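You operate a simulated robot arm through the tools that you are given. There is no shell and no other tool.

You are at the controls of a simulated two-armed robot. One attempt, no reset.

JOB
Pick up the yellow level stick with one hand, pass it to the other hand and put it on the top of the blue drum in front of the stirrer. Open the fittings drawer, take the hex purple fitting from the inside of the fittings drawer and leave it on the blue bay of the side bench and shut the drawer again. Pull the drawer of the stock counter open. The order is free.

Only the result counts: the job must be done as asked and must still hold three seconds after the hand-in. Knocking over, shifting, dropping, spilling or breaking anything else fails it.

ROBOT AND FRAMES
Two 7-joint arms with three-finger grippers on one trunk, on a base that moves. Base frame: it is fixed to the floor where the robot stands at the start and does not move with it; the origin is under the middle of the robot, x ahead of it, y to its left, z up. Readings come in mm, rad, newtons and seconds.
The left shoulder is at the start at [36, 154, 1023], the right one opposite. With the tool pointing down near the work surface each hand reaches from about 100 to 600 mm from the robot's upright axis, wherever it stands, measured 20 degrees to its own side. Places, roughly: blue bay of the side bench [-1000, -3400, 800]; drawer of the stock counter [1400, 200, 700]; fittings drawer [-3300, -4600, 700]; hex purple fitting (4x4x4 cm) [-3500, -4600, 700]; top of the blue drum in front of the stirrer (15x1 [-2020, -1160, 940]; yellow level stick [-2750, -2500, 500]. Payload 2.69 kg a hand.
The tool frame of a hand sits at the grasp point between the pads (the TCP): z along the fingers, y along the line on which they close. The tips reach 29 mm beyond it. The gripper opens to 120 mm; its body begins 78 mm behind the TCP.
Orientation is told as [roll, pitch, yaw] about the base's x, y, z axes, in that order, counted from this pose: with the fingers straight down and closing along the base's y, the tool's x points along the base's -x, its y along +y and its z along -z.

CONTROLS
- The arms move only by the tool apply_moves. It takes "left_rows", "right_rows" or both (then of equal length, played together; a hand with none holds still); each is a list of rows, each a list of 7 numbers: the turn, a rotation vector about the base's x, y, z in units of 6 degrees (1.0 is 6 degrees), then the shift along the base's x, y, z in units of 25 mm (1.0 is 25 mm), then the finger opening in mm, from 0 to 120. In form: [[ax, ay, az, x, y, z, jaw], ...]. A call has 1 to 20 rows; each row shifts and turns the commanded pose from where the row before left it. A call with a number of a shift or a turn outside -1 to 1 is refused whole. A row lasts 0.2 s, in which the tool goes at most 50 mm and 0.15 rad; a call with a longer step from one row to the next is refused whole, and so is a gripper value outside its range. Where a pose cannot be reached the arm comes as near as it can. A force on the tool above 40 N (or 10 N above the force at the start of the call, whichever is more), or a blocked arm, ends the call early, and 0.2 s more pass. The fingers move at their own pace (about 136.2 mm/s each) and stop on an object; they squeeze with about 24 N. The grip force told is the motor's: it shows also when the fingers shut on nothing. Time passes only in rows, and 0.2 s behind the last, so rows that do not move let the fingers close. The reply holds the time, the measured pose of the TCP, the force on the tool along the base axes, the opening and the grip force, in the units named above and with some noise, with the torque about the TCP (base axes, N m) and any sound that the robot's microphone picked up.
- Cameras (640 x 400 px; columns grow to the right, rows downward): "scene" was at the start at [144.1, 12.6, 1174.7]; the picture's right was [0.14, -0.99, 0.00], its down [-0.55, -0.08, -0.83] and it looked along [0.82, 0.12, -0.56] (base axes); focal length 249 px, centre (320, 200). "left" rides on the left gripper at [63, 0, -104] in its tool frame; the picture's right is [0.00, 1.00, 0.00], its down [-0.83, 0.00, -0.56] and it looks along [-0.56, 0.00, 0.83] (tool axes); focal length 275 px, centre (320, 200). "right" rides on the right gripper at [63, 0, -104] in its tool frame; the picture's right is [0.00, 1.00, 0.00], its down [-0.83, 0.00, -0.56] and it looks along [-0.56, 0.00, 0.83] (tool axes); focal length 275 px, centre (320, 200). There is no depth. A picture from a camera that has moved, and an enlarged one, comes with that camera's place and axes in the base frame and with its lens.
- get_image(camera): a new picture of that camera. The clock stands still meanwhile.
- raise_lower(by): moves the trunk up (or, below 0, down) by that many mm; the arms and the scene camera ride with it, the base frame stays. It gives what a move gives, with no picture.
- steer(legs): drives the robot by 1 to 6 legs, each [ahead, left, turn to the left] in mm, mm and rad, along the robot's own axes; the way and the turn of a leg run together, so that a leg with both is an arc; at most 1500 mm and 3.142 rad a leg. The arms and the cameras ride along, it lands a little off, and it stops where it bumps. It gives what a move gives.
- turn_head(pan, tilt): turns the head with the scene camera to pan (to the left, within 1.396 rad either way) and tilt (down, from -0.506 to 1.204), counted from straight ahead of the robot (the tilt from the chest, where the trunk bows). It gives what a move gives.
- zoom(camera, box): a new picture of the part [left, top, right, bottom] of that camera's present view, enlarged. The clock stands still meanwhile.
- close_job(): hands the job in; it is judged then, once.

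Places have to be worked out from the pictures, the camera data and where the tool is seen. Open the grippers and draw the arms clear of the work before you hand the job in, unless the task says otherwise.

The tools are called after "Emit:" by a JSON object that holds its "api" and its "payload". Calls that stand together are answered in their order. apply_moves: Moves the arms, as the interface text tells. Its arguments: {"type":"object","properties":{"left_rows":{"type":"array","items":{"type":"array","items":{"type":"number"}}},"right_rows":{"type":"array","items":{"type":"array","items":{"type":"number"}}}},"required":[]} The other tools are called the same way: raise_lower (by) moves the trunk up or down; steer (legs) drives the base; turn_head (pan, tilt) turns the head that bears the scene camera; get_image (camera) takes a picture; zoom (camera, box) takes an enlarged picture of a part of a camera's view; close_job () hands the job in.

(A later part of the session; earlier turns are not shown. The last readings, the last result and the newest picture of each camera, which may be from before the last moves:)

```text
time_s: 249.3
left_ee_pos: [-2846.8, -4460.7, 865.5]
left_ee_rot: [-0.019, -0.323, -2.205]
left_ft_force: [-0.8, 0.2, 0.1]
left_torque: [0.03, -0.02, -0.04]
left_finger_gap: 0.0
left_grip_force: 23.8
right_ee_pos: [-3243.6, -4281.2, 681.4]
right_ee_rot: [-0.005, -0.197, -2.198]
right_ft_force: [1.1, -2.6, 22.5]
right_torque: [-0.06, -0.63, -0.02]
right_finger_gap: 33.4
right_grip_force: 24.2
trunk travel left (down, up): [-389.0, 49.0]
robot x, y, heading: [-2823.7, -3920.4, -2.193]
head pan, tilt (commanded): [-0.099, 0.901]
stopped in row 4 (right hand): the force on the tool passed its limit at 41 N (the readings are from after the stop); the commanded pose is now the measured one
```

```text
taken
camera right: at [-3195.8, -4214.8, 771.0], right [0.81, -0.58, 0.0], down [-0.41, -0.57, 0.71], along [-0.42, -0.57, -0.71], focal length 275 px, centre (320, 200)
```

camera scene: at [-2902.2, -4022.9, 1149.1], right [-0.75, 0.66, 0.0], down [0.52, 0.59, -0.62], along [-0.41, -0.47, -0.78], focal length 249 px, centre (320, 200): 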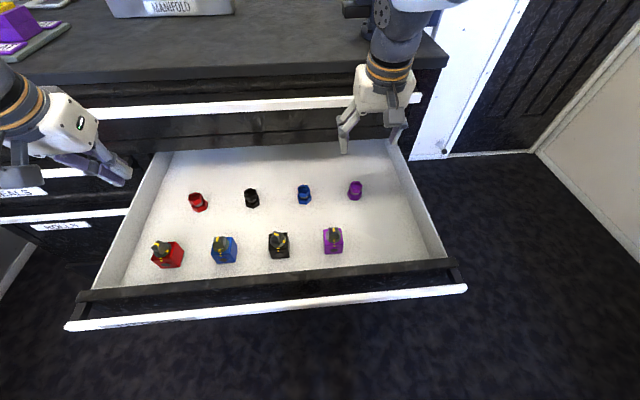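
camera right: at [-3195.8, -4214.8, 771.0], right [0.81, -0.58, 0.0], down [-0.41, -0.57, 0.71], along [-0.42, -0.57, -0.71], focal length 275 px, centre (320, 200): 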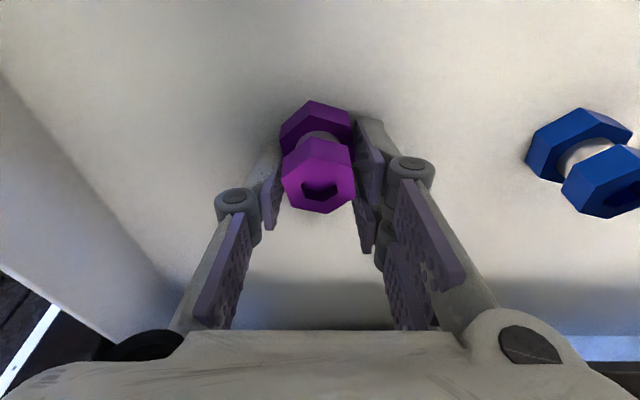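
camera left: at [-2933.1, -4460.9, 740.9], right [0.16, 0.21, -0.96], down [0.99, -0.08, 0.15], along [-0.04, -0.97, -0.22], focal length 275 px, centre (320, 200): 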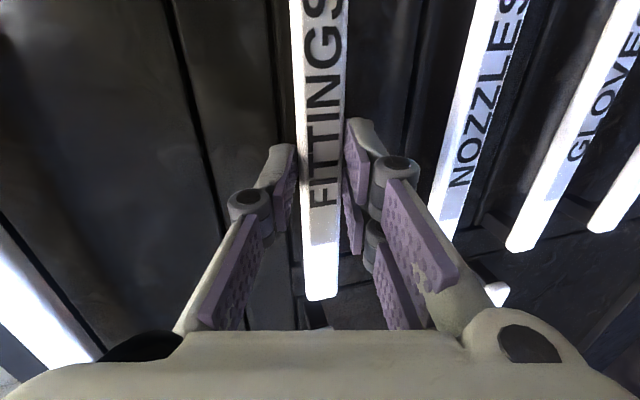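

The fitting is gripped (gap 33.4 mm); the tips pressed the drawer floor a little. I lift slowly.

Emit:
{"api": "apply_moves", "payload": {"right_rows": [[0, 0, 0, 0, 0, 0.2, 0], [0, 0, 0, 0, 0, 0.4, 0], [0, 0, 0, 0, 0, 0.6, 0], [0, 0, 0, 0, 0, 0.8, 0], [0, 0, 0, 0, 0, 0.8, 0], [0, 0, 0, 0, 0, 0.8, 0]]}}

Emit:
{"api": "get_image", "payload": {"camera": "right"}}

Emit:
{"api": "get_image", "payload": {"camera": "scene"}}

```text
time_s: 250.7
left_ee_pos: [-2846.1, -4460.4, 865.7]
left_ee_rot: [-0.02, -0.322, -2.201]
left_ft_force: [0.6, -0.5, -0.6]
left_torque: [0.0, -0.01, 0.02]
left_finger_gap: 0.0
left_grip_force: 24.6
right_ee_pos: [-3243.0, -4279.7, 767.4]
right_ee_rot: [-0.005, -0.187, -2.197]
right_ft_force: [-0.5, -0.2, -0.8]
right_torque: [-0.02, 0.01, -0.01]
right_finger_gap: 33.4
right_grip_force: 23.8
trunk travel left (down, up): [-389.0, 49.0]
robot x, y, heading: [-2816.1, -3919.7, -2.19]
head pan, tilt (commanded): [-0.099, 0.901]
```

```text
taken
camera right: at [-3195.2, -4212.5, 858.7], right [0.81, -0.58, -0.01], down [-0.41, -0.58, 0.7], along [-0.41, -0.57, -0.71], focal length 275 px, centre (320, 200)
```

right: 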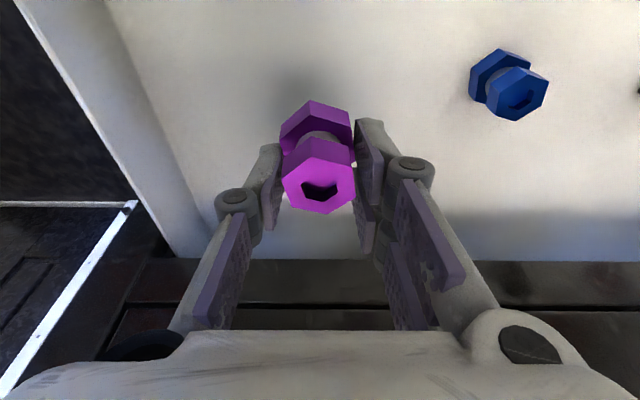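

```text
taken
camera scene: at [-2902.0, -4022.7, 1149.1], right [-0.75, 0.66, 0.0], down [0.52, 0.59, -0.62], along [-0.41, -0.47, -0.78], focal length 249 px, centre (320, 200)
```

scene: 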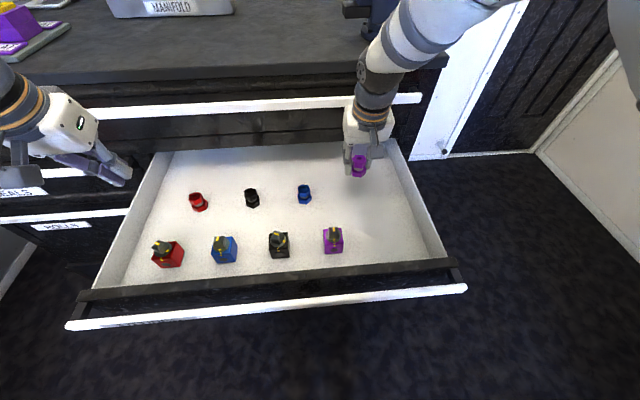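

The purple hex coupling is held and clear of the drawer. I lift it further and retract the right hand close to my body.

Emit:
{"api": "apply_moves", "payload": {"right_rows": [[0, 0, 0, 0, 0, 0.85, 0], [0, 0, 0, 0, 0, 0.85, 0], [0, 0, 0, 0, 0, 0.85, 0], [0.145, -0.105, 0, 0.279, 0.776, 0, 0], [0.145, -0.105, 0, 0.279, 0.776, 0, 0], [0.145, -0.105, 0, 0.279, 0.776, 0, 0], [0.145, -0.105, 0, 0.279, 0.776, 0, 0], [0.145, -0.105, 0, 0.279, 0.776, 0, 0], [0.145, -0.105, 0, 0.279, 0.776, 0, 0], [0.145, -0.105, 0, 0.279, 0.776, 0, 0], [0.145, -0.105, 0, 0.279, 0.776, 0, 0], [0.145, -0.105, 0, 0.279, 0.776, 0, 0]]}}

Emit:
{"api": "get_image", "payload": {"camera": "scene"}}

```text
time_s: 253.3
left_ee_pos: [-2846.2, -4459.7, 865.7]
left_ee_rot: [-0.02, -0.322, -2.205]
left_ft_force: [-0.7, -0.1, -0.3]
left_torque: [-0.01, -0.02, -0.01]
left_finger_gap: 0.1
left_grip_force: 24.1
right_ee_pos: [-3181.6, -4105.1, 831.6]
right_ee_rot: [-0.006, -0.022, -2.196]
right_ft_force: [-0.3, -0.4, -0.8]
right_torque: [-0.01, 0.0, 0.01]
right_finger_gap: 33.0
right_grip_force: 24.3
trunk travel left (down, up): [-389.0, 49.0]
robot x, y, heading: [-2823.4, -3924.6, -2.192]
head pan, tilt (commanded): [-0.099, 0.901]
```

```text
taken
camera scene: at [-2902.1, -4022.7, 1149.1], right [-0.75, 0.66, 0.0], down [0.52, 0.59, -0.62], along [-0.41, -0.47, -0.78], focal length 249 px, centre (320, 200)
```

scene: 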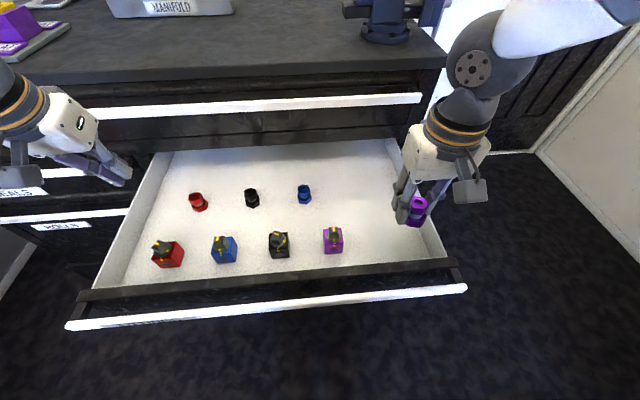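

Now I back the base 430 mm so the left fist can get in front of the drawer strip.

Emit:
{"api": "steer", "payload": {"legs": [[-430, 0, 0]]}}

Emit:
{"api": "apply_moves", "payload": {"left_rows": [[-0.73, 0.527, 0, -0.1, -0.14, -0.9, 0], [-0.73, 0.527, 0, -0.1, -0.14, -0.9, 0], [-0.73, 0.527, 0, -0.1, -0.14, -0.9, 0], [-0.73, 0.527, 0, -0.1, -0.14, -0.9, 0], [-0.73, 0.527, 0, -0.1, -0.14, -0.9, 0]]}}

Emit:
{"api": "turn_head", "payload": {"pan": 0.1, "tilt": 0.7}}

Emit:
{"api": "get_image", "payload": {"camera": "scene"}}

```text
time_s: 255.9
left_ee_pos: [-2595.9, -4108.3, 865.7]
left_ee_rot: [-0.019, -0.321, -2.203]
left_ft_force: [0.4, -0.6, 1.1]
left_torque: [-0.02, 0.0, 0.03]
left_finger_gap: 0.0
left_grip_force: 24.5
right_ee_pos: [-2928.8, -3754.0, 832.2]
right_ee_rot: [-0.005, -0.021, -2.198]
right_ft_force: [0.3, 0.3, -0.5]
right_torque: [-0.01, -0.02, 0.02]
right_finger_gap: 33.1
right_grip_force: 23.8
trunk travel left (down, up): [-389.0, 49.0]
robot x, y, heading: [-2567.7, -3571.7, -2.193]
head pan, tilt (commanded): [-0.099, 0.901]
```

```text
time_s: 257.1
left_ee_pos: [-2607.6, -4125.7, 754.2]
left_ee_rot: [-0.016, -0.797, -2.204]
left_ft_force: [-0.2, 0.8, -0.2]
left_torque: [-0.02, -0.02, 0.0]
left_finger_gap: 0.0
left_grip_force: 23.7
right_ee_pos: [-2929.1, -3753.0, 832.6]
right_ee_rot: [-0.005, -0.02, -2.197]
right_ft_force: [0.0, 0.7, -0.7]
right_torque: [0.01, -0.04, -0.02]
right_finger_gap: 33.0
right_grip_force: 24.0
trunk travel left (down, up): [-389.0, 49.0]
robot x, y, heading: [-2569.3, -3569.4, -2.191]
head pan, tilt (commanded): [-0.099, 0.901]
```

```text
time_s: 257.9
left_ee_pos: [-2606.5, -4125.3, 752.1]
left_ee_rot: [-0.015, -0.794, -2.207]
left_ft_force: [0.1, -0.4, 0.0]
left_torque: [0.03, 0.0, -0.02]
left_finger_gap: 0.1
left_grip_force: 23.9
right_ee_pos: [-2929.1, -3754.3, 830.8]
right_ee_rot: [-0.004, -0.02, -2.198]
right_ft_force: [-0.2, 0.3, -0.9]
right_torque: [0.0, -0.02, -0.02]
right_finger_gap: 33.1
right_grip_force: 23.4
trunk travel left (down, up): [-389.0, 49.0]
robot x, y, heading: [-2569.8, -3570.5, -2.195]
head pan, tilt (commanded): [0.099, 0.7]
```

```text
taken
camera scene: at [-2643.0, -3688.1, 1165.2], right [-0.87, 0.5, 0.0], down [0.32, 0.56, -0.76], along [-0.38, -0.66, -0.64], focal length 249 px, centre (320, 200)
```

scene: 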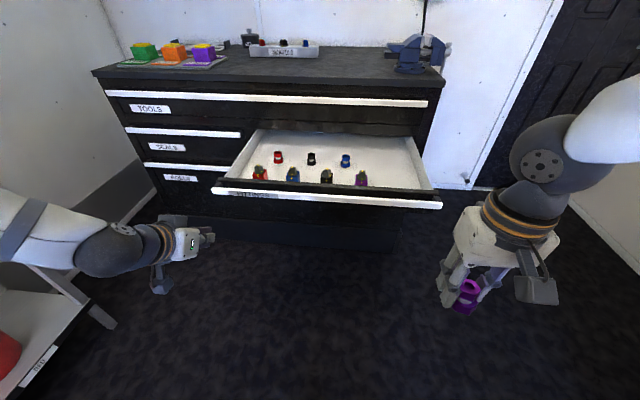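

The left fist is at pitch -45°, z≈752. I lower it 20 mm and drive forward 160 mm toward the strip.

Emit:
{"api": "apply_moves", "payload": {"left_rows": [[0, 0, 0, 0, 0, -0.45, 0], [0, 0, 0, 0, 0, -0.4, 0]]}}

Emit:
{"api": "steer", "payload": {"legs": [[150, 0, 0]]}}

Emit:
{"api": "get_image", "payload": {"camera": "scene"}}

Emit:
{"api": "get_image", "payload": {"camera": "left"}}

```text
time_s: 258.5
left_ee_pos: [-2607.0, -4126.5, 731.6]
left_ee_rot: [-0.014, -0.795, -2.207]
left_ft_force: [-0.5, 0.2, -0.5]
left_torque: [0.0, 0.03, -0.05]
left_finger_gap: 0.0
left_grip_force: 24.1
right_ee_pos: [-2929.4, -3753.6, 833.4]
right_ee_rot: [-0.006, -0.019, -2.199]
right_ft_force: [0.3, -0.8, -0.3]
right_torque: [0.01, -0.02, 0.02]
right_finger_gap: 32.9
right_grip_force: 24.5
trunk travel left (down, up): [-389.0, 49.0]
robot x, y, heading: [-2570.7, -3568.9, -2.19]
head pan, tilt (commanded): [0.099, 0.7]
```

```text
time_s: 259.9
left_ee_pos: [-2696.4, -4248.6, 732.0]
left_ee_rot: [-0.015, -0.795, -2.21]
left_ft_force: [-0.7, -0.3, 0.4]
left_torque: [0.0, -0.01, 0.01]
left_finger_gap: 0.0
left_grip_force: 24.1
right_ee_pos: [-3017.1, -3877.0, 831.5]
right_ee_rot: [-0.004, -0.02, -2.198]
right_ft_force: [0.0, 0.5, -0.6]
right_torque: [-0.05, -0.04, -0.05]
right_finger_gap: 32.9
right_grip_force: 24.3
trunk travel left (down, up): [-389.0, 49.0]
robot x, y, heading: [-2657.8, -3690.8, -2.185]
head pan, tilt (commanded): [0.099, 0.7]
```

```text
taken
camera scene: at [-2731.2, -3811.2, 1165.1], right [-0.87, 0.5, 0.0], down [0.32, 0.56, -0.76], along [-0.38, -0.66, -0.64], focal length 249 px, centre (320, 200)
```

scene: 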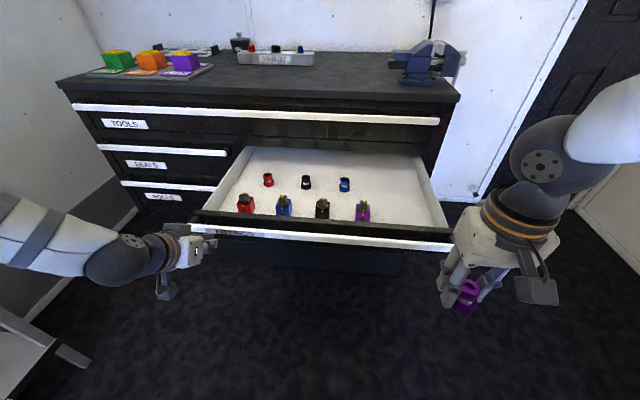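

```text
taken
camera left: at [-2624.6, -4155.4, 760.1], right [0.8, -0.6, -0.01], down [-0.11, -0.15, 0.98], along [-0.6, -0.78, -0.19], focal length 275 px, centre (320, 200)
```

left: 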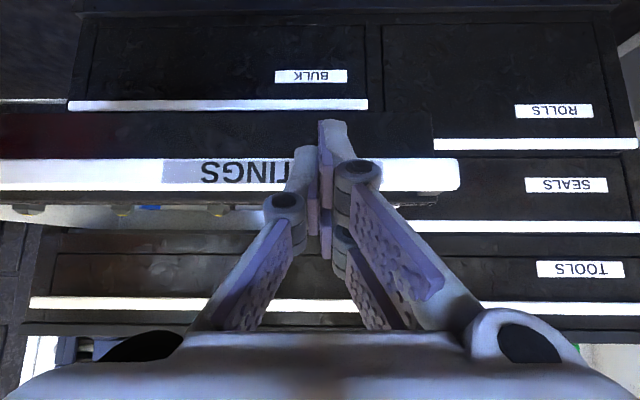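

The fist's tips are ~33 mm from the strip and at its height. I drive forward 200 mm to start pushing the drawer in.

Emit:
{"api": "steer", "payload": {"legs": [[200, 0, 0]]}}

Emit:
{"api": "get_image", "payload": {"camera": "scene"}}

Emit:
{"api": "get_image", "payload": {"camera": "left"}}

```text
time_s: 261.4
left_ee_pos: [-2812.8, -4409.3, 731.2]
left_ee_rot: [-0.014, -0.791, -2.208]
left_ft_force: [-0.5, -0.8, -0.3]
left_torque: [0.01, 0.01, -0.03]
left_finger_gap: 0.0
left_grip_force: 28.4
right_ee_pos: [-3133.6, -4036.2, 832.7]
right_ee_rot: [-0.005, -0.02, -2.201]
right_ft_force: [-0.5, 0.3, -0.9]
right_torque: [0.03, 0.0, 0.0]
right_finger_gap: 32.9
right_grip_force: 23.6
trunk travel left (down, up): [-389.0, 49.0]
robot x, y, heading: [-2774.7, -3852.4, -2.192]
head pan, tilt (commanded): [0.099, 0.7]
```

```text
taken
camera scene: at [-2847.8, -3972.4, 1165.0], right [-0.86, 0.5, 0.0], down [0.32, 0.56, -0.76], along [-0.38, -0.66, -0.64], focal length 249 px, centre (320, 200)
```

scene: 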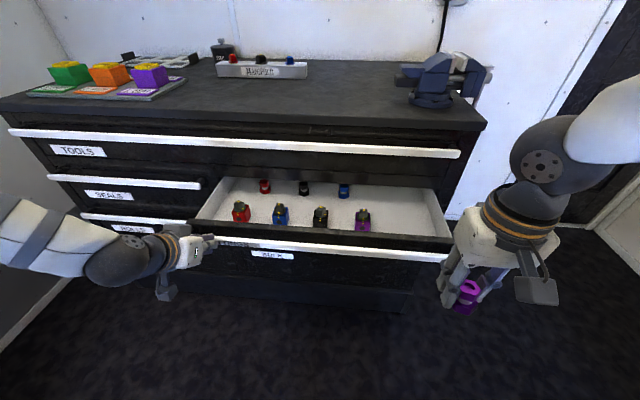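

```text
taken
camera left: at [-2742.0, -4316.3, 759.4], right [0.79, -0.61, -0.01], down [-0.11, -0.15, 0.98], along [-0.6, -0.78, -0.19], focal length 275 px, centre (320, 200)
```

left: 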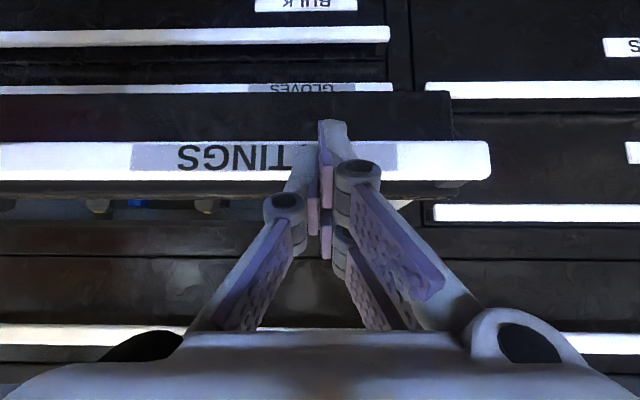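

The drawer is sliding in smoothly. I continue pushing 180 mm.

Emit:
{"api": "steer", "payload": {"legs": [[180, 0, 0]]}}

Emit:
{"api": "get_image", "payload": {"camera": "scene"}}

Emit:
{"api": "get_image", "payload": {"camera": "left"}}

```text
time_s: 262.9
left_ee_pos: [-2916.3, -4553.2, 729.2]
left_ee_rot: [-0.016, -0.784, -2.207]
left_ft_force: [0.6, -0.3, 0.2]
left_torque: [-0.04, 0.0, 0.0]
left_finger_gap: 0.0
left_grip_force: 28.6
right_ee_pos: [-3237.8, -4180.7, 831.8]
right_ee_rot: [-0.005, -0.02, -2.198]
right_ft_force: [0.3, 0.0, 0.6]
right_torque: [0.0, -0.02, 0.0]
right_finger_gap: 32.6
right_grip_force: 24.0
trunk travel left (down, up): [-389.0, 49.0]
robot x, y, heading: [-2874.7, -3999.2, -2.19]
head pan, tilt (commanded): [0.099, 0.7]
```

```text
taken
camera scene: at [-2951.7, -4117.0, 1164.8], right [-0.87, 0.5, 0.0], down [0.32, 0.56, -0.76], along [-0.38, -0.66, -0.64], focal length 249 px, centre (320, 200)
```

scene: 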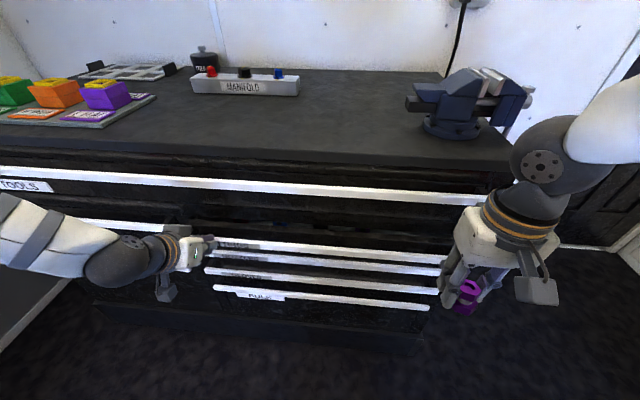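

```text
taken
camera left: at [-2844.5, -4460.0, 758.4], right [0.8, -0.61, -0.01], down [-0.11, -0.16, 0.98], along [-0.6, -0.78, -0.19], focal length 275 px, centre (320, 200)
```

left: 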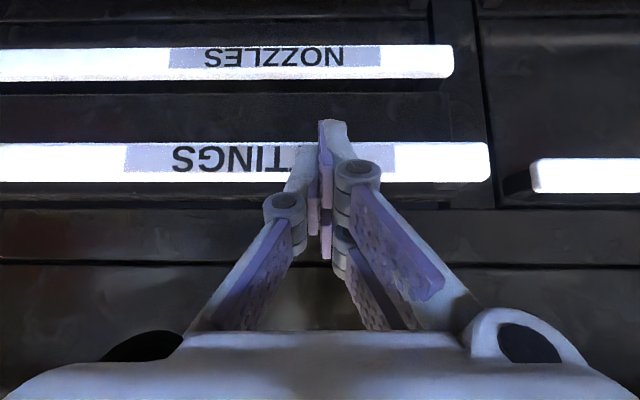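

Nearly shut. I push another 30 mm and compare with the neighbouring strips.

Emit:
{"api": "steer", "payload": {"legs": [[30, 0, 0]]}}

Emit:
{"api": "get_image", "payload": {"camera": "left"}}

Emit:
{"api": "zoom", "payload": {"camera": "scene", "box": [160, 140, 480, 320]}}

```text
time_s: 263.9
left_ee_pos: [-2930.7, -4576.0, 729.5]
left_ee_rot: [-0.016, -0.785, -2.207]
left_ft_force: [-0.5, -0.3, 0.6]
left_torque: [-0.03, 0.02, -0.05]
left_finger_gap: 0.1
left_grip_force: 28.4
right_ee_pos: [-3255.2, -4206.4, 831.6]
right_ee_rot: [-0.006, -0.019, -2.2]
right_ft_force: [0.2, -1.3, -1.6]
right_torque: [0.04, 0.03, 0.02]
right_finger_gap: 32.6
right_grip_force: 23.7
trunk travel left (down, up): [-389.0, 49.0]
robot x, y, heading: [-2898.8, -4022.2, -2.192]
head pan, tilt (commanded): [0.099, 0.7]
stopped in leg 1: the force on the tool passed its limit at 127 N (the readings are from after the stop); the commanded pose is now the measured one
```

```text
taken
camera left: at [-2860.2, -4482.4, 759.2], right [0.8, -0.6, -0.01], down [-0.11, -0.16, 0.98], along [-0.59, -0.78, -0.2], focal length 275 px, centre (320, 200)
```

left: 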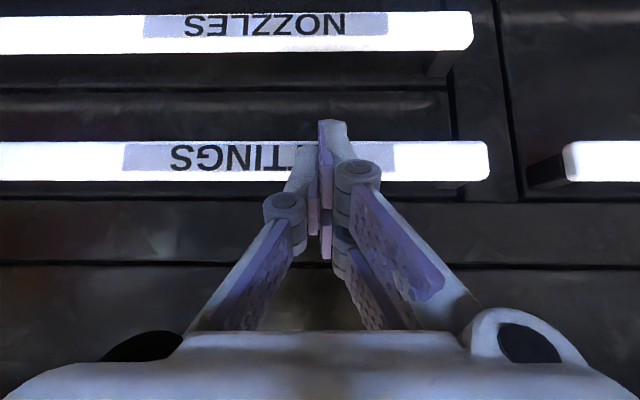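

```text
2.00 times, centred on (320, 230) of scene
camera zoom: at [-2968.3, -4140.8, 1165.2], right [-0.87, 0.5, 0.0], down [0.32, 0.56, -0.76], along [-0.38, -0.66, -0.64], focal length 498 px, centre (320, 140)
```

zoom: 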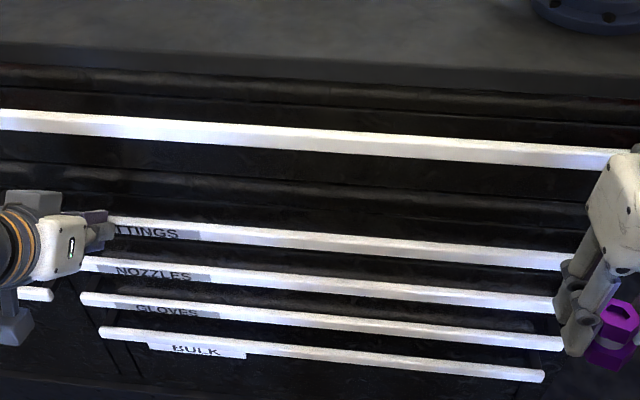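

The push stopped at the end stop: the FITTINGS strip is now flush with NOZZLES. I back off and check the drawer stays shut.

Emit:
{"api": "steer", "payload": {"legs": [[-300, 0, 0]]}}

Emit:
{"api": "turn_head", "payload": {"pan": 0.0, "tilt": 0.6}}

Emit:
{"api": "get_image", "payload": {"camera": "scene"}}

Emit:
{"api": "zoom", "payload": {"camera": "scene", "box": [180, 80, 440, 240]}}

```text
time_s: 266.0
left_ee_pos: [-2757.1, -4332.7, 729.5]
left_ee_rot: [-0.016, -0.784, -2.206]
left_ft_force: [0.7, 0.4, -0.7]
left_torque: [-0.02, 0.02, -0.01]
left_finger_gap: 0.3
left_grip_force: 28.5
right_ee_pos: [-3078.9, -3960.6, 832.8]
right_ee_rot: [-0.005, -0.018, -2.198]
right_ft_force: [0.3, -0.2, -0.8]
right_torque: [-0.01, 0.0, 0.03]
right_finger_gap: 33.0
right_grip_force: 24.0
trunk travel left (down, up): [-389.0, 49.0]
robot x, y, heading: [-2719.3, -3778.2, -2.191]
head pan, tilt (commanded): [0.099, 0.7]
```

```text
time_s: 266.6
left_ee_pos: [-2756.4, -4333.0, 730.6]
left_ee_rot: [-0.016, -0.785, -2.206]
left_ft_force: [0.3, -0.5, -0.5]
left_torque: [0.0, 0.0, -0.01]
left_finger_gap: 0.0
left_grip_force: 28.6
right_ee_pos: [-3079.6, -3962.3, 832.7]
right_ee_rot: [-0.003, -0.02, -2.2]
right_ft_force: [-1.0, 0.7, -0.7]
right_torque: [-0.03, -0.02, 0.01]
right_finger_gap: 32.7
right_grip_force: 24.4
trunk travel left (down, up): [-389.0, 49.0]
robot x, y, heading: [-2720.4, -3781.7, -2.192]
head pan, tilt (commanded): [0.0, 0.6]
```

```text
taken
camera scene: at [-2802.6, -3895.3, 1173.8], right [-0.81, 0.58, 0.0], down [0.33, 0.46, -0.82], along [-0.48, -0.67, -0.57], focal length 249 px, centre (320, 200)
```

scene: 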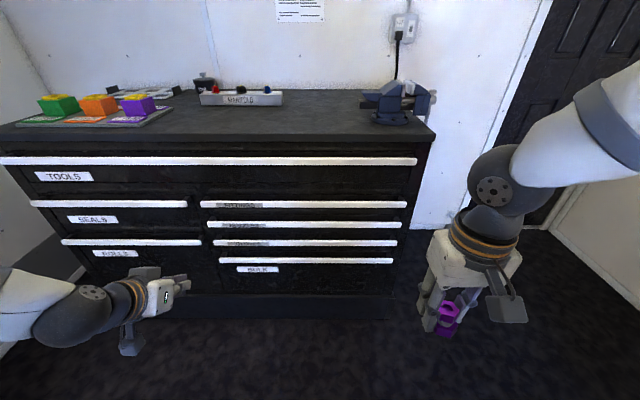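

```text
2.46 times, centred on (310, 160) of scene
camera zoom: at [-2802.6, -3895.3, 1173.8], right [-0.81, 0.58, 0.0], down [0.33, 0.46, -0.82], along [-0.48, -0.67, -0.57], focal length 613 px, centre (345, 298)
```

zoom: 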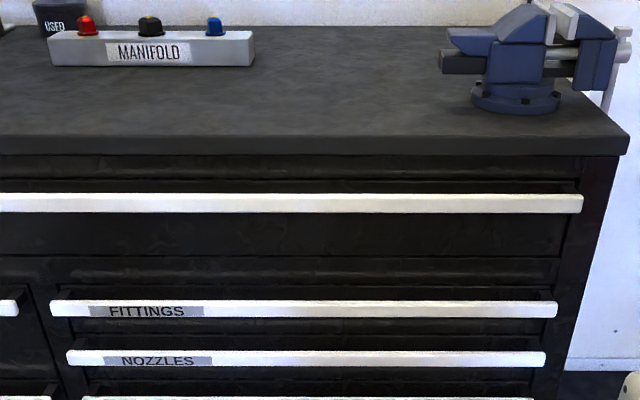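

The drawer is shut, all strips aligned. Next I fold the left hand to pointing down and look to the left toward the side bench.

Emit:
{"api": "apply_moves", "payload": {"left_rows": [[0.81, -0.585, 0, 0.1, 0.14, 0.7, 60], [0.81, -0.585, 0, 0.1, 0.14, 0.7, 60], [0.81, -0.585, 0, 0.1, 0.14, 0.7, 60], [0.81, -0.585, 0, 0.1, 0.14, 0.7, 60], [0.81, -0.585, 0, 0, 0, 0.7, 60], [0.81, -0.585, 0, 0, 0, 0.7, 60], [0.4, -0.29, 0, 0, 0, 0.7, 60]]}}

Emit:
{"api": "steer", "payload": {"legs": [[-1400, 0, 0]]}}

Emit:
{"api": "turn_head", "payload": {"pan": 1.3, "tilt": 0.35}}

Emit:
{"api": "get_image", "payload": {"camera": "scene"}}

```text
time_s: 268.2
left_ee_pos: [-2747.0, -4318.3, 852.7]
left_ee_rot: [-0.02, -0.105, -2.202]
left_ft_force: [-1.0, -0.4, 0.1]
left_torque: [-0.02, 0.0, -0.02]
left_finger_gap: 59.9
left_grip_force: 0.1
right_ee_pos: [-3079.4, -3962.0, 832.5]
right_ee_rot: [-0.005, -0.019, -2.2]
right_ft_force: [-0.3, -0.2, -1.0]
right_torque: [-0.02, 0.0, 0.0]
right_finger_gap: 32.9
right_grip_force: 24.1
trunk travel left (down, up): [-389.0, 49.0]
robot x, y, heading: [-2720.3, -3778.5, -2.192]
head pan, tilt (commanded): [0.0, 0.6]
```

```text
time_s: 275.3
left_ee_pos: [-1922.8, -3171.6, 851.7]
left_ee_rot: [-0.02, -0.107, -2.203]
left_ft_force: [0.1, 1.0, 0.8]
left_torque: [0.0, -0.01, 0.01]
left_finger_gap: 60.1
left_grip_force: 0.0
right_ee_pos: [-2256.3, -2815.2, 832.1]
right_ee_rot: [-0.004, -0.021, -2.198]
right_ft_force: [0.2, 0.5, -0.9]
right_torque: [0.0, 0.02, 0.01]
right_finger_gap: 32.8
right_grip_force: 24.2
trunk travel left (down, up): [-389.0, 49.0]
robot x, y, heading: [-1899.7, -2630.7, -2.194]
head pan, tilt (commanded): [0.0, 0.6]
```

```text
time_s: 276.7
left_ee_pos: [-1922.4, -3172.9, 853.0]
left_ee_rot: [-0.023, -0.103, -2.203]
left_ft_force: [-0.4, -0.9, 0.3]
left_torque: [-0.04, 0.0, 0.02]
left_finger_gap: 60.2
left_grip_force: 0.1
right_ee_pos: [-2255.5, -2815.8, 832.5]
right_ee_rot: [-0.006, -0.021, -2.2]
right_ft_force: [0.0, 0.4, -1.6]
right_torque: [-0.01, 0.01, 0.0]
right_finger_gap: 32.5
right_grip_force: 23.5
trunk travel left (down, up): [-389.0, 49.0]
robot x, y, heading: [-1899.5, -2631.5, -2.193]
head pan, tilt (commanded): [1.3, 0.351]
```

```text
taken
camera scene: at [-1869.3, -2749.3, 1196.6], right [-0.78, -0.63, 0.0], down [-0.22, 0.27, -0.94], along [0.59, -0.73, -0.34], focal length 249 px, centre (320, 200)
```

scene: 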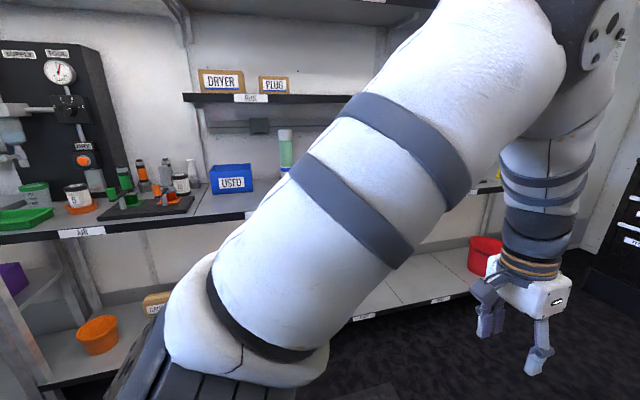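

I turn left 90° to face the side bench.

Emit:
{"api": "steer", "payload": {"legs": [[0, 0, 1.571]]}}

Emit:
{"api": "turn_head", "payload": {"pan": 0.0, "tilt": 0.4}}

Emit:
{"api": "get_image", "payload": {"camera": "scene"}}

```text
time_s: 280.9
left_ee_pos: [-1357.2, -2662.8, 852.5]
left_ee_rot: [-0.022, -0.105, -0.64]
left_ft_force: [-0.5, 0.3, -0.2]
left_torque: [-0.02, 0.03, 0.02]
left_finger_gap: 60.0
left_grip_force: 0.1
right_ee_pos: [-1717.5, -2992.2, 831.9]
right_ee_rot: [-0.007, -0.019, -0.638]
right_ft_force: [0.0, -0.4, -1.0]
right_torque: [0.01, 0.01, -0.04]
right_finger_gap: 32.6
right_grip_force: 23.5
trunk travel left (down, up): [-389.0, 49.0]
robot x, y, heading: [-1897.1, -2630.3, -0.632]
head pan, tilt (commanded): [1.3, 0.351]
```

```text
time_s: 282.4
left_ee_pos: [-1359.1, -2661.5, 851.6]
left_ee_rot: [-0.021, -0.105, -0.64]
left_ft_force: [0.5, 0.5, -0.6]
left_torque: [-0.01, -0.01, 0.01]
left_finger_gap: 59.9
left_grip_force: 0.1
right_ee_pos: [-1718.0, -2993.4, 831.9]
right_ee_rot: [-0.004, -0.018, -0.638]
right_ft_force: [0.6, 0.4, -1.3]
right_torque: [-0.01, 0.0, -0.02]
right_finger_gap: 32.5
right_grip_force: 23.8
trunk travel left (down, up): [-389.0, 49.0]
robot x, y, heading: [-1895.8, -2631.9, -0.63]
head pan, tilt (commanded): [0.0, 0.4]
```

```text
taken
camera scene: at [-1777.1, -2719.3, 1192.1], right [-0.59, -0.81, 0.0], down [-0.31, 0.23, -0.92], along [0.74, -0.54, -0.39], focal length 249 px, centre (320, 200)
```

scene: 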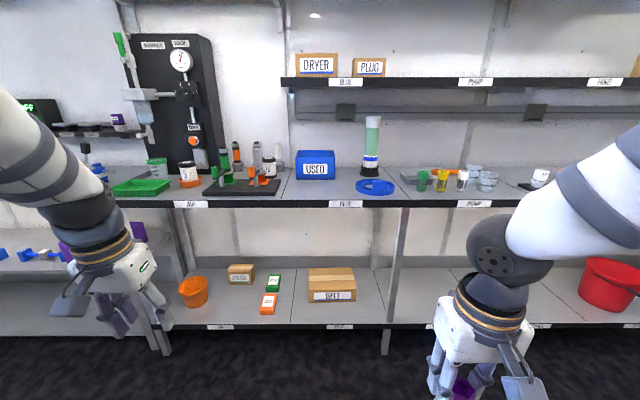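

I zoom to read the bay labels along the bench edge.

Emit:
{"api": "zoom", "payload": {"camera": "scene", "box": [150, 140, 390, 230]}}

Emit:
{"api": "zoom", "payload": {"camera": "scene", "box": [380, 140, 620, 230]}}

Emit:
{"api": "zoom", "payload": {"camera": "scene", "box": [280, 40, 640, 140]}}

```text
2.67 times, centred on (270, 185) of scene
camera zoom: at [-1777.1, -2719.3, 1192.1], right [-0.59, -0.81, 0.0], down [-0.31, 0.23, -0.92], along [0.74, -0.54, -0.39], focal length 664 px, centre (453, 240)
```

zoom: 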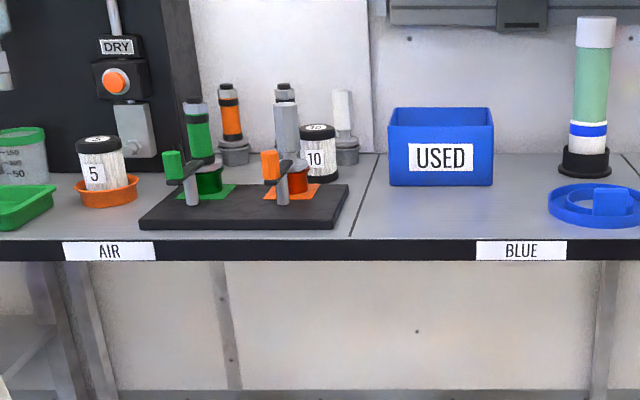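

```text
2.67 times, centred on (500, 185) of scene
camera zoom: at [-1777.1, -2719.3, 1192.1], right [-0.59, -0.81, 0.0], down [-0.31, 0.23, -0.92], along [0.74, -0.54, -0.39], focal length 664 px, centre (-160, 240)
```

zoom: 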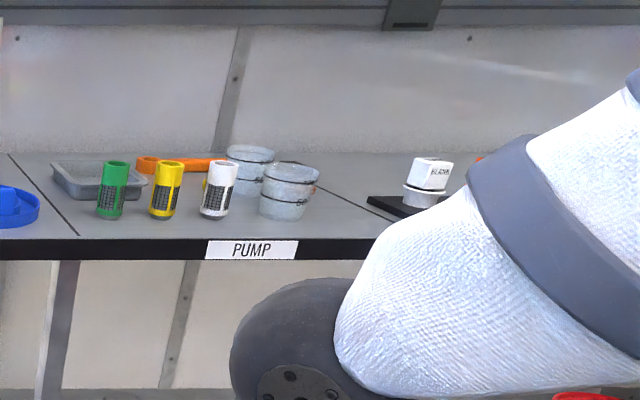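

```text
1.78 times, centred on (460, 90) of scene
camera zoom: at [-1777.1, -2719.3, 1192.1], right [-0.59, -0.81, 0.0], down [-0.31, 0.23, -0.92], along [0.74, -0.54, -0.39], focal length 442 px, centre (71, 396)
```

zoom: 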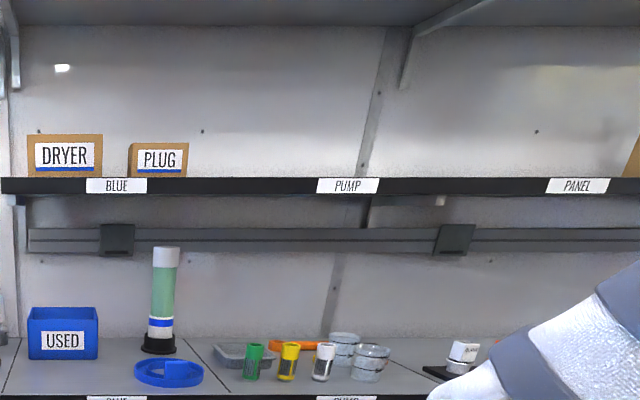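

The BLUE bay (USED bin, green filter, blue ring) is the target; there is free space in front of the bin. I shift left 80 mm and forward 250 mm to triangulate heights.

Emit:
{"api": "steer", "payload": {"legs": [[250, 80, 0.008]]}}

Emit:
{"api": "turn_head", "payload": {"pan": -0.1, "tilt": 0.55}}

Emit:
{"api": "get_image", "payload": {"camera": "scene"}}

Emit:
{"api": "zoom", "payload": {"camera": "scene", "box": [240, 110, 480, 230]}}

```text
time_s: 284.3
left_ee_pos: [-1110.3, -2739.3, 851.2]
left_ee_rot: [-0.019, -0.104, -0.63]
left_ft_force: [0.7, -1.1, -0.5]
left_torque: [0.02, 0.0, -0.01]
left_finger_gap: 59.9
left_grip_force: 0.1
right_ee_pos: [-1465.8, -3072.4, 831.5]
right_ee_rot: [-0.005, -0.018, -0.626]
right_ft_force: [0.5, 0.9, -1.2]
right_torque: [0.02, 0.04, 0.03]
right_finger_gap: 32.5
right_grip_force: 23.6
trunk travel left (down, up): [-389.0, 49.0]
robot x, y, heading: [-1650.1, -2714.8, -0.622]
head pan, tilt (commanded): [0.0, 0.4]
```

```text
time_s: 285.0
left_ee_pos: [-1110.2, -2738.1, 852.8]
left_ee_rot: [-0.02, -0.108, -0.631]
left_ft_force: [0.7, -0.4, -0.5]
left_torque: [0.0, 0.01, -0.05]
left_finger_gap: 60.1
left_grip_force: 0.0
right_ee_pos: [-1466.3, -3071.6, 831.8]
right_ee_rot: [-0.003, -0.018, -0.626]
right_ft_force: [0.5, 0.1, -1.1]
right_torque: [-0.02, -0.02, 0.01]
right_finger_gap: 32.5
right_grip_force: 24.2
trunk travel left (down, up): [-389.0, 49.0]
robot x, y, heading: [-1649.5, -2714.4, -0.623]
head pan, tilt (commanded): [-0.099, 0.55]
```

```text
taken
camera scene: at [-1536.1, -2804.8, 1178.5], right [-0.66, -0.75, 0.0], down [-0.39, 0.34, -0.85], along [0.64, -0.56, -0.52], focal length 249 px, centre (320, 200)
```

scene: 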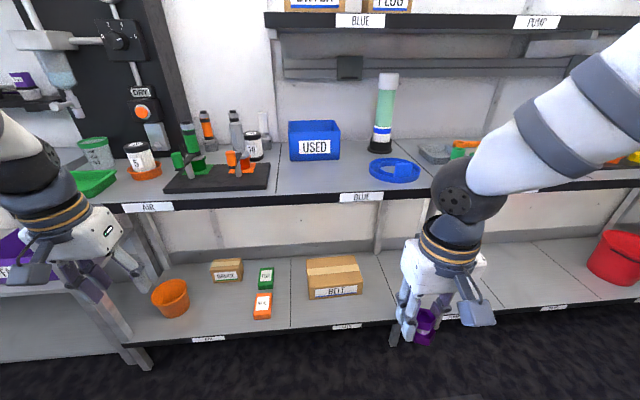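

```text
2.67 times, centred on (360, 170) of scene
camera zoom: at [-1536.1, -2804.8, 1178.5], right [-0.66, -0.75, 0.0], down [-0.39, 0.34, -0.85], along [0.64, -0.56, -0.52], focal length 664 px, centre (213, 280)
```

zoom: 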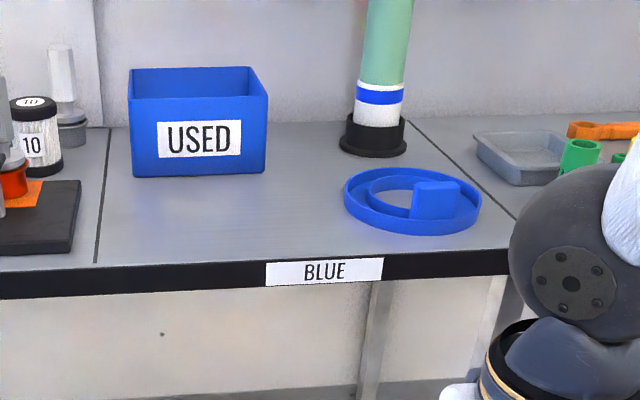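

Bench top is at z≈856, front edge about 720 mm ahead; I'll place the fitting at about (-1048, -3314), in front of the USED bin. First I retract the left hand and raise the right hand with the fitting.

Emit:
{"api": "apply_moves", "payload": {"left_rows": [[0, 0, 0, -0.752, 0.664, 0.1, 60], [0, 0, 0, -0.752, 0.664, 0.1, 60], [0, 0, 0, -0.752, 0.664, 0.1, 60], [0, 0, 0, -0.752, 0.664, 0.1, 60], [0, 0, 0, -0.752, 0.664, 0.1, 60], [0, 0, 0, -0.752, 0.664, 0.1, 60], [0, 0, 0, -0.752, 0.664, 0.1, 60], [0, 0, 0, -0.752, 0.664, 0.1, 60]], "right_rows": [[0, 0, 0, 0, 0, 0.7, 0], [0, 0, 0, 0, 0, 0.7, 0], [0, 0, 0, 0, 0, 0.7, 0], [0, 0, 0, 0, 0, 0.7, 0], [0, 0, 0, 0, 0, 0.7, 0], [0, 0, 0, 0, 0, 0.7, 0], [0, 0, 0, 0, 0, 0.7, 0], [0, 0, 0, 0, 0, 0.7, 0]]}}

Emit:
{"api": "get_image", "payload": {"camera": "scene"}}

```text
time_s: 286.8
left_ee_pos: [-1252.0, -2598.6, 864.5]
left_ee_rot: [-0.023, -0.106, -0.634]
left_ft_force: [-0.4, 0.1, -0.2]
left_torque: [-0.02, 0.01, 0.0]
left_finger_gap: 60.0
left_grip_force: 0.1
left hand out of reach, approached as far as the arm can: row 7, 8
right_ee_pos: [-1465.5, -3071.7, 972.7]
right_ee_rot: [-0.004, -0.019, -0.626]
right_ft_force: [-0.6, -0.9, 0.2]
right_torque: [-0.02, -0.03, 0.0]
right_finger_gap: 32.5
right_grip_force: 24.3
trunk travel left (down, up): [-389.0, 49.0]
robot x, y, heading: [-1652.1, -2714.5, -0.62]
head pan, tilt (commanded): [-0.099, 0.55]
```

```text
taken
camera scene: at [-1536.2, -2804.7, 1178.5], right [-0.66, -0.75, 0.0], down [-0.39, 0.34, -0.85], along [0.64, -0.56, -0.52], focal length 249 px, centre (320, 200)
```

scene: 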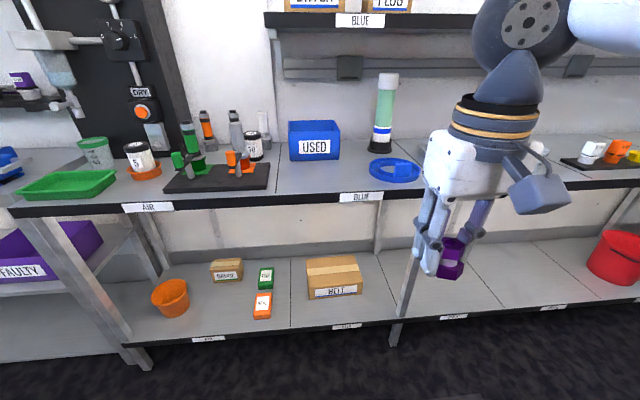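

Both hands are ready. I drive forward 335 mm (and 20 mm left), keeping the fitting above the bench level.

Emit:
{"api": "steer", "payload": {"legs": [[200, 20, 0]]}}

Emit:
{"api": "get_image", "payload": {"camera": "scene"}}

```text
time_s: 288.4
left_ee_pos: [-1079.8, -2698.5, 865.0]
left_ee_rot: [-0.022, -0.104, -0.631]
left_ft_force: [0.0, 0.3, -0.5]
left_torque: [0.03, 0.04, 0.0]
left_finger_gap: 60.0
left_grip_force: 0.0
right_ee_pos: [-1293.5, -3171.0, 971.4]
right_ee_rot: [-0.007, -0.019, -0.628]
right_ft_force: [-0.1, 0.7, -0.9]
right_torque: [0.02, 0.04, 0.0]
right_finger_gap: 32.4
right_grip_force: 23.8
trunk travel left (down, up): [-389.0, 49.0]
robot x, y, heading: [-1477.5, -2811.9, -0.627]
head pan, tilt (commanded): [-0.099, 0.55]
```

```text
taken
camera scene: at [-1363.3, -2904.3, 1178.3], right [-0.66, -0.75, 0.0], down [-0.39, 0.35, -0.85], along [0.64, -0.56, -0.52], focal length 249 px, centre (320, 200)
```

scene: 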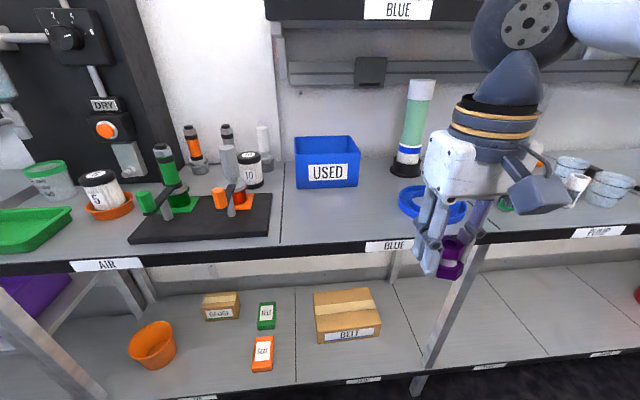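

I continue forward 130 mm.

Emit:
{"api": "steer", "payload": {"legs": [[130, 0, 0]]}}

Emit:
{"api": "turn_head", "payload": {"pan": -0.15, "tilt": 0.7}}

Emit:
{"api": "get_image", "payload": {"camera": "scene"}}

Emit:
{"api": "get_image", "payload": {"camera": "right"}}

```text
time_s: 289.7
left_ee_pos: [-974.1, -2775.4, 863.2]
left_ee_rot: [-0.023, -0.105, -0.631]
left_ft_force: [0.8, 0.4, 0.4]
left_torque: [0.01, 0.0, 0.01]
left_finger_gap: 59.9
left_grip_force: 0.0
right_ee_pos: [-1188.2, -3246.9, 971.1]
right_ee_rot: [-0.005, -0.019, -0.629]
right_ft_force: [-0.4, -0.3, -1.7]
right_torque: [0.03, 0.02, -0.01]
right_finger_gap: 32.3
right_grip_force: 23.5
trunk travel left (down, up): [-389.0, 49.0]
robot x, y, heading: [-1372.2, -2887.4, -0.622]
head pan, tilt (commanded): [-0.099, 0.55]
```

```text
time_s: 290.4
left_ee_pos: [-974.0, -2773.6, 864.4]
left_ee_rot: [-0.024, -0.107, -0.63]
left_ft_force: [-0.4, -0.4, 0.6]
left_torque: [0.01, 0.0, 0.02]
left_finger_gap: 59.9
left_grip_force: 0.1
right_ee_pos: [-1189.3, -3246.4, 971.2]
right_ee_rot: [-0.006, -0.018, -0.628]
right_ft_force: [0.5, 0.4, -0.5]
right_torque: [-0.03, -0.02, 0.01]
right_finger_gap: 32.5
right_grip_force: 24.1
trunk travel left (down, up): [-389.0, 49.0]
robot x, y, heading: [-1371.0, -2890.8, -0.625]
head pan, tilt (commanded): [-0.15, 0.7]
```

```text
taken
camera scene: at [-1265.0, -2979.5, 1165.3], right [-0.7, -0.72, 0.0], down [-0.46, 0.45, -0.77], along [0.55, -0.53, -0.64], focal length 249 px, centre (320, 200)
```

scene: 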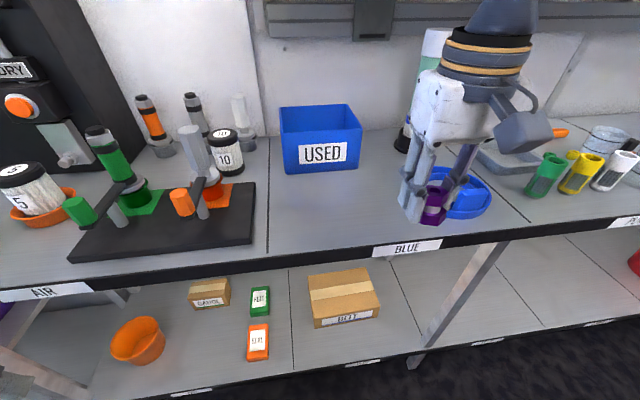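

```text
taken
camera right: at [-1241.3, -3207.6, 1074.8], right [0.58, 0.81, 0.0], down [0.67, -0.48, 0.57], along [0.46, -0.34, -0.82], focal length 275 px, centre (320, 200)
```

right: 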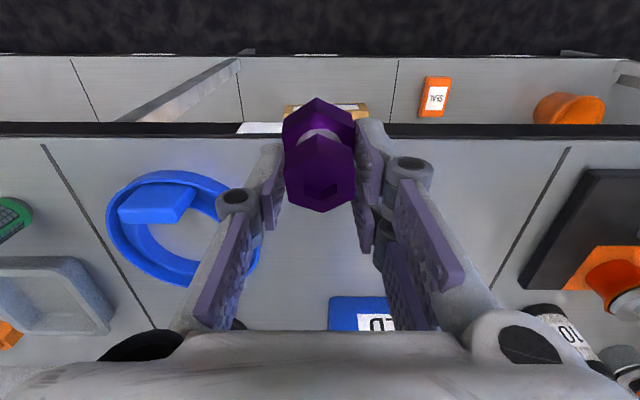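

I move the right hand over the spot in front of the USED bin.

Emit:
{"api": "apply_moves", "payload": {"right_rows": [[0, 0, 0, 0.79, -0.38, 0, 0], [0, 0, 0, 0.79, -0.38, 0, 0], [0, 0, 0, 0.79, -0.38, 0, 0], [0, 0, 0, 0.79, -0.38, 0, 0], [0, 0, 0, 0.79, -0.38, 0, 0], [0, 0, 0, 0.79, -0.38, 0, 0], [0, 0, 0, 0.79, -0.38, 0, 0]]}}

Emit:
{"api": "get_image", "payload": {"camera": "scene"}}

Emit:
{"api": "get_image", "payload": {"camera": "right"}}

```text
time_s: 292.0
left_ee_pos: [-974.4, -2773.8, 864.0]
left_ee_rot: [-0.024, -0.106, -0.633]
left_ft_force: [-0.5, 0.2, 0.0]
left_torque: [-0.02, 0.0, 0.03]
left_finger_gap: 59.9
left_grip_force: 0.1
right_ee_pos: [-1049.8, -3313.9, 970.4]
right_ee_rot: [-0.007, -0.02, -0.628]
right_ft_force: [1.6, 0.6, -0.5]
right_torque: [-0.02, 0.02, 0.01]
right_finger_gap: 32.5
right_grip_force: 24.8
trunk travel left (down, up): [-389.0, 49.0]
robot x, y, heading: [-1372.5, -2887.9, -0.622]
head pan, tilt (commanded): [-0.15, 0.7]
```

```text
taken
camera scene: at [-1264.5, -2979.6, 1165.2], right [-0.7, -0.72, 0.0], down [-0.46, 0.45, -0.76], along [0.55, -0.53, -0.64], focal length 249 px, centre (320, 200)
```

scene: 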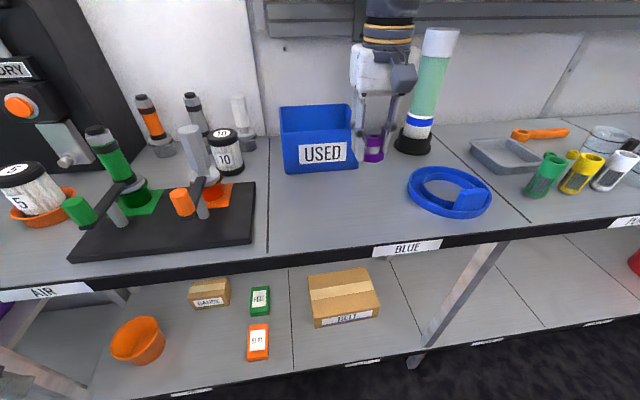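

```text
taken
camera right: at [-1101.8, -3275.0, 1074.2], right [0.58, 0.81, -0.01], down [0.67, -0.48, 0.57], along [0.46, -0.34, -0.82], focal length 275 px, centre (320, 200)
```

right: 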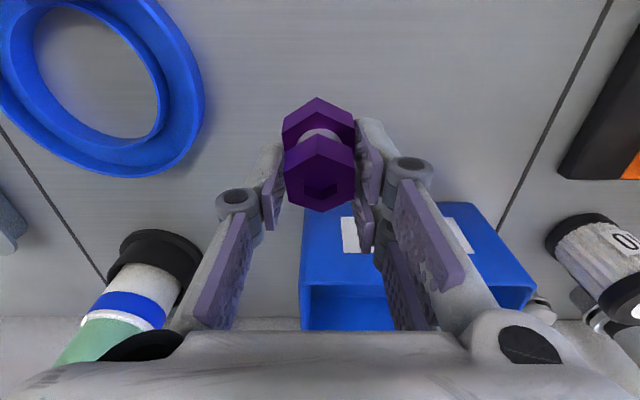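

The wrist view shows the bin's rim only ~27 mm ahead of the TCP. I move 40 mm back toward me for clearance before lowering.

Emit:
{"api": "apply_moves", "payload": {"right_rows": [[0, 0, 0, -0.648, 0.468, 0, 0], [0, 0, 0, -0.648, 0.468, 0, 0]]}}

Emit:
{"api": "get_image", "payload": {"camera": "right"}}

Emit:
{"api": "zoom", "payload": {"camera": "scene", "box": [220, 20, 500, 260]}}

```text
time_s: 292.6
left_ee_pos: [-974.2, -2774.0, 863.1]
left_ee_rot: [-0.024, -0.108, -0.631]
left_ft_force: [0.1, -0.5, -0.5]
left_torque: [0.0, 0.03, -0.02]
left_finger_gap: 60.1
left_grip_force: 0.1
right_ee_pos: [-1082.8, -3290.2, 970.9]
right_ee_rot: [-0.005, -0.021, -0.629]
right_ft_force: [1.0, 0.4, -1.7]
right_torque: [0.0, -0.01, -0.02]
right_finger_gap: 32.5
right_grip_force: 24.7
trunk travel left (down, up): [-389.0, 49.0]
robot x, y, heading: [-1375.3, -2886.8, -0.622]
head pan, tilt (commanded): [-0.15, 0.7]
```

```text
taken
camera right: at [-1135.1, -3250.9, 1074.8], right [0.58, 0.81, 0.0], down [0.67, -0.48, 0.57], along [0.46, -0.34, -0.82], focal length 275 px, centre (320, 200)
```

right: 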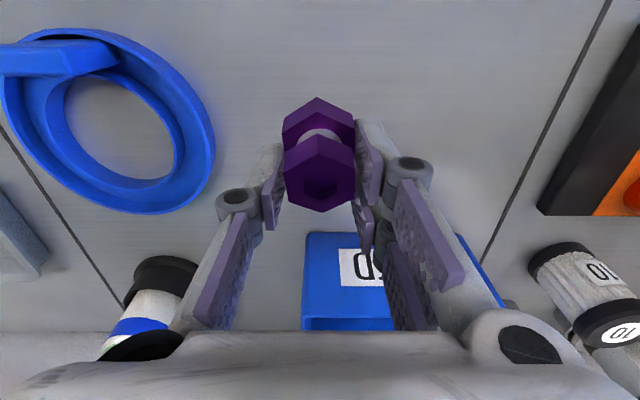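

```text
1.67 times, centred on (360, 140) of scene
camera zoom: at [-1265.2, -2979.4, 1165.3], right [-0.7, -0.72, 0.0], down [-0.46, 0.45, -0.77], along [0.55, -0.53, -0.64], focal length 415 px, centre (253, 300)
```

zoom: 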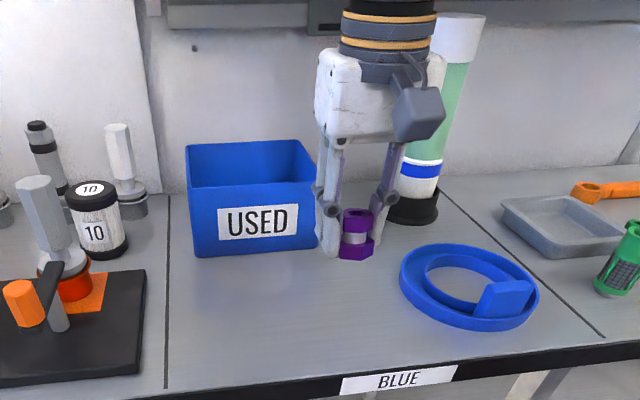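

That near edge was actually the bin's foot (its rim is farther), so clearance is ample (~85 mm). I go 25 mm forward again and lower to z≈911.

Emit:
{"api": "apply_moves", "payload": {"right_rows": [[0, 0, 0, 0.8, -0.57, 0, 0], [0, 0, 0, 0, 0, -0.8, 0], [0, 0, 0, 0, 0, -0.8, 0], [0, 0, 0, 0, 0, -0.8, 0]]}}

Emit:
{"api": "get_image", "payload": {"camera": "right"}}

Emit:
{"api": "zoom", "payload": {"camera": "scene", "box": [220, 20, 500, 260]}}

```text
time_s: 293.6
left_ee_pos: [-973.5, -2774.5, 864.4]
left_ee_rot: [-0.022, -0.105, -0.63]
left_ft_force: [0.4, -0.6, 0.3]
left_torque: [-0.01, -0.02, 0.05]
left_finger_gap: 59.9
left_grip_force: 0.1
right_ee_pos: [-1062.3, -3303.6, 911.4]
right_ee_rot: [-0.005, -0.023, -0.629]
right_ft_force: [-0.5, -0.1, -0.4]
right_torque: [0.0, -0.01, 0.04]
right_finger_gap: 32.6
right_grip_force: 24.5
trunk travel left (down, up): [-389.0, 49.0]
robot x, y, heading: [-1374.6, -2888.7, -0.62]
head pan, tilt (commanded): [-0.15, 0.7]
```

```text
taken
camera right: at [-1115.2, -3265.1, 1014.1], right [0.58, 0.81, 0.0], down [0.67, -0.48, 0.57], along [0.46, -0.34, -0.82], focal length 275 px, centre (320, 200)
```

right: 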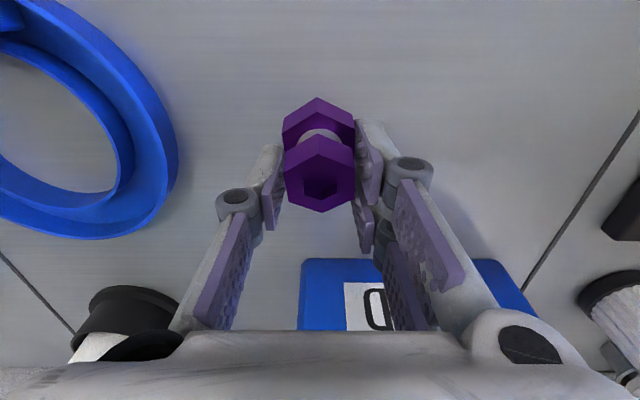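

```text
1.67 times, centred on (360, 140) of scene
camera zoom: at [-1264.8, -2979.6, 1165.2], right [-0.7, -0.72, 0.0], down [-0.46, 0.45, -0.76], along [0.55, -0.53, -0.64], focal length 415 px, centre (253, 300)
```

zoom: 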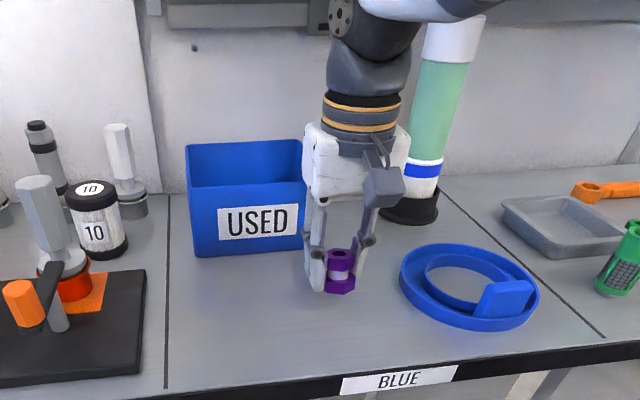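

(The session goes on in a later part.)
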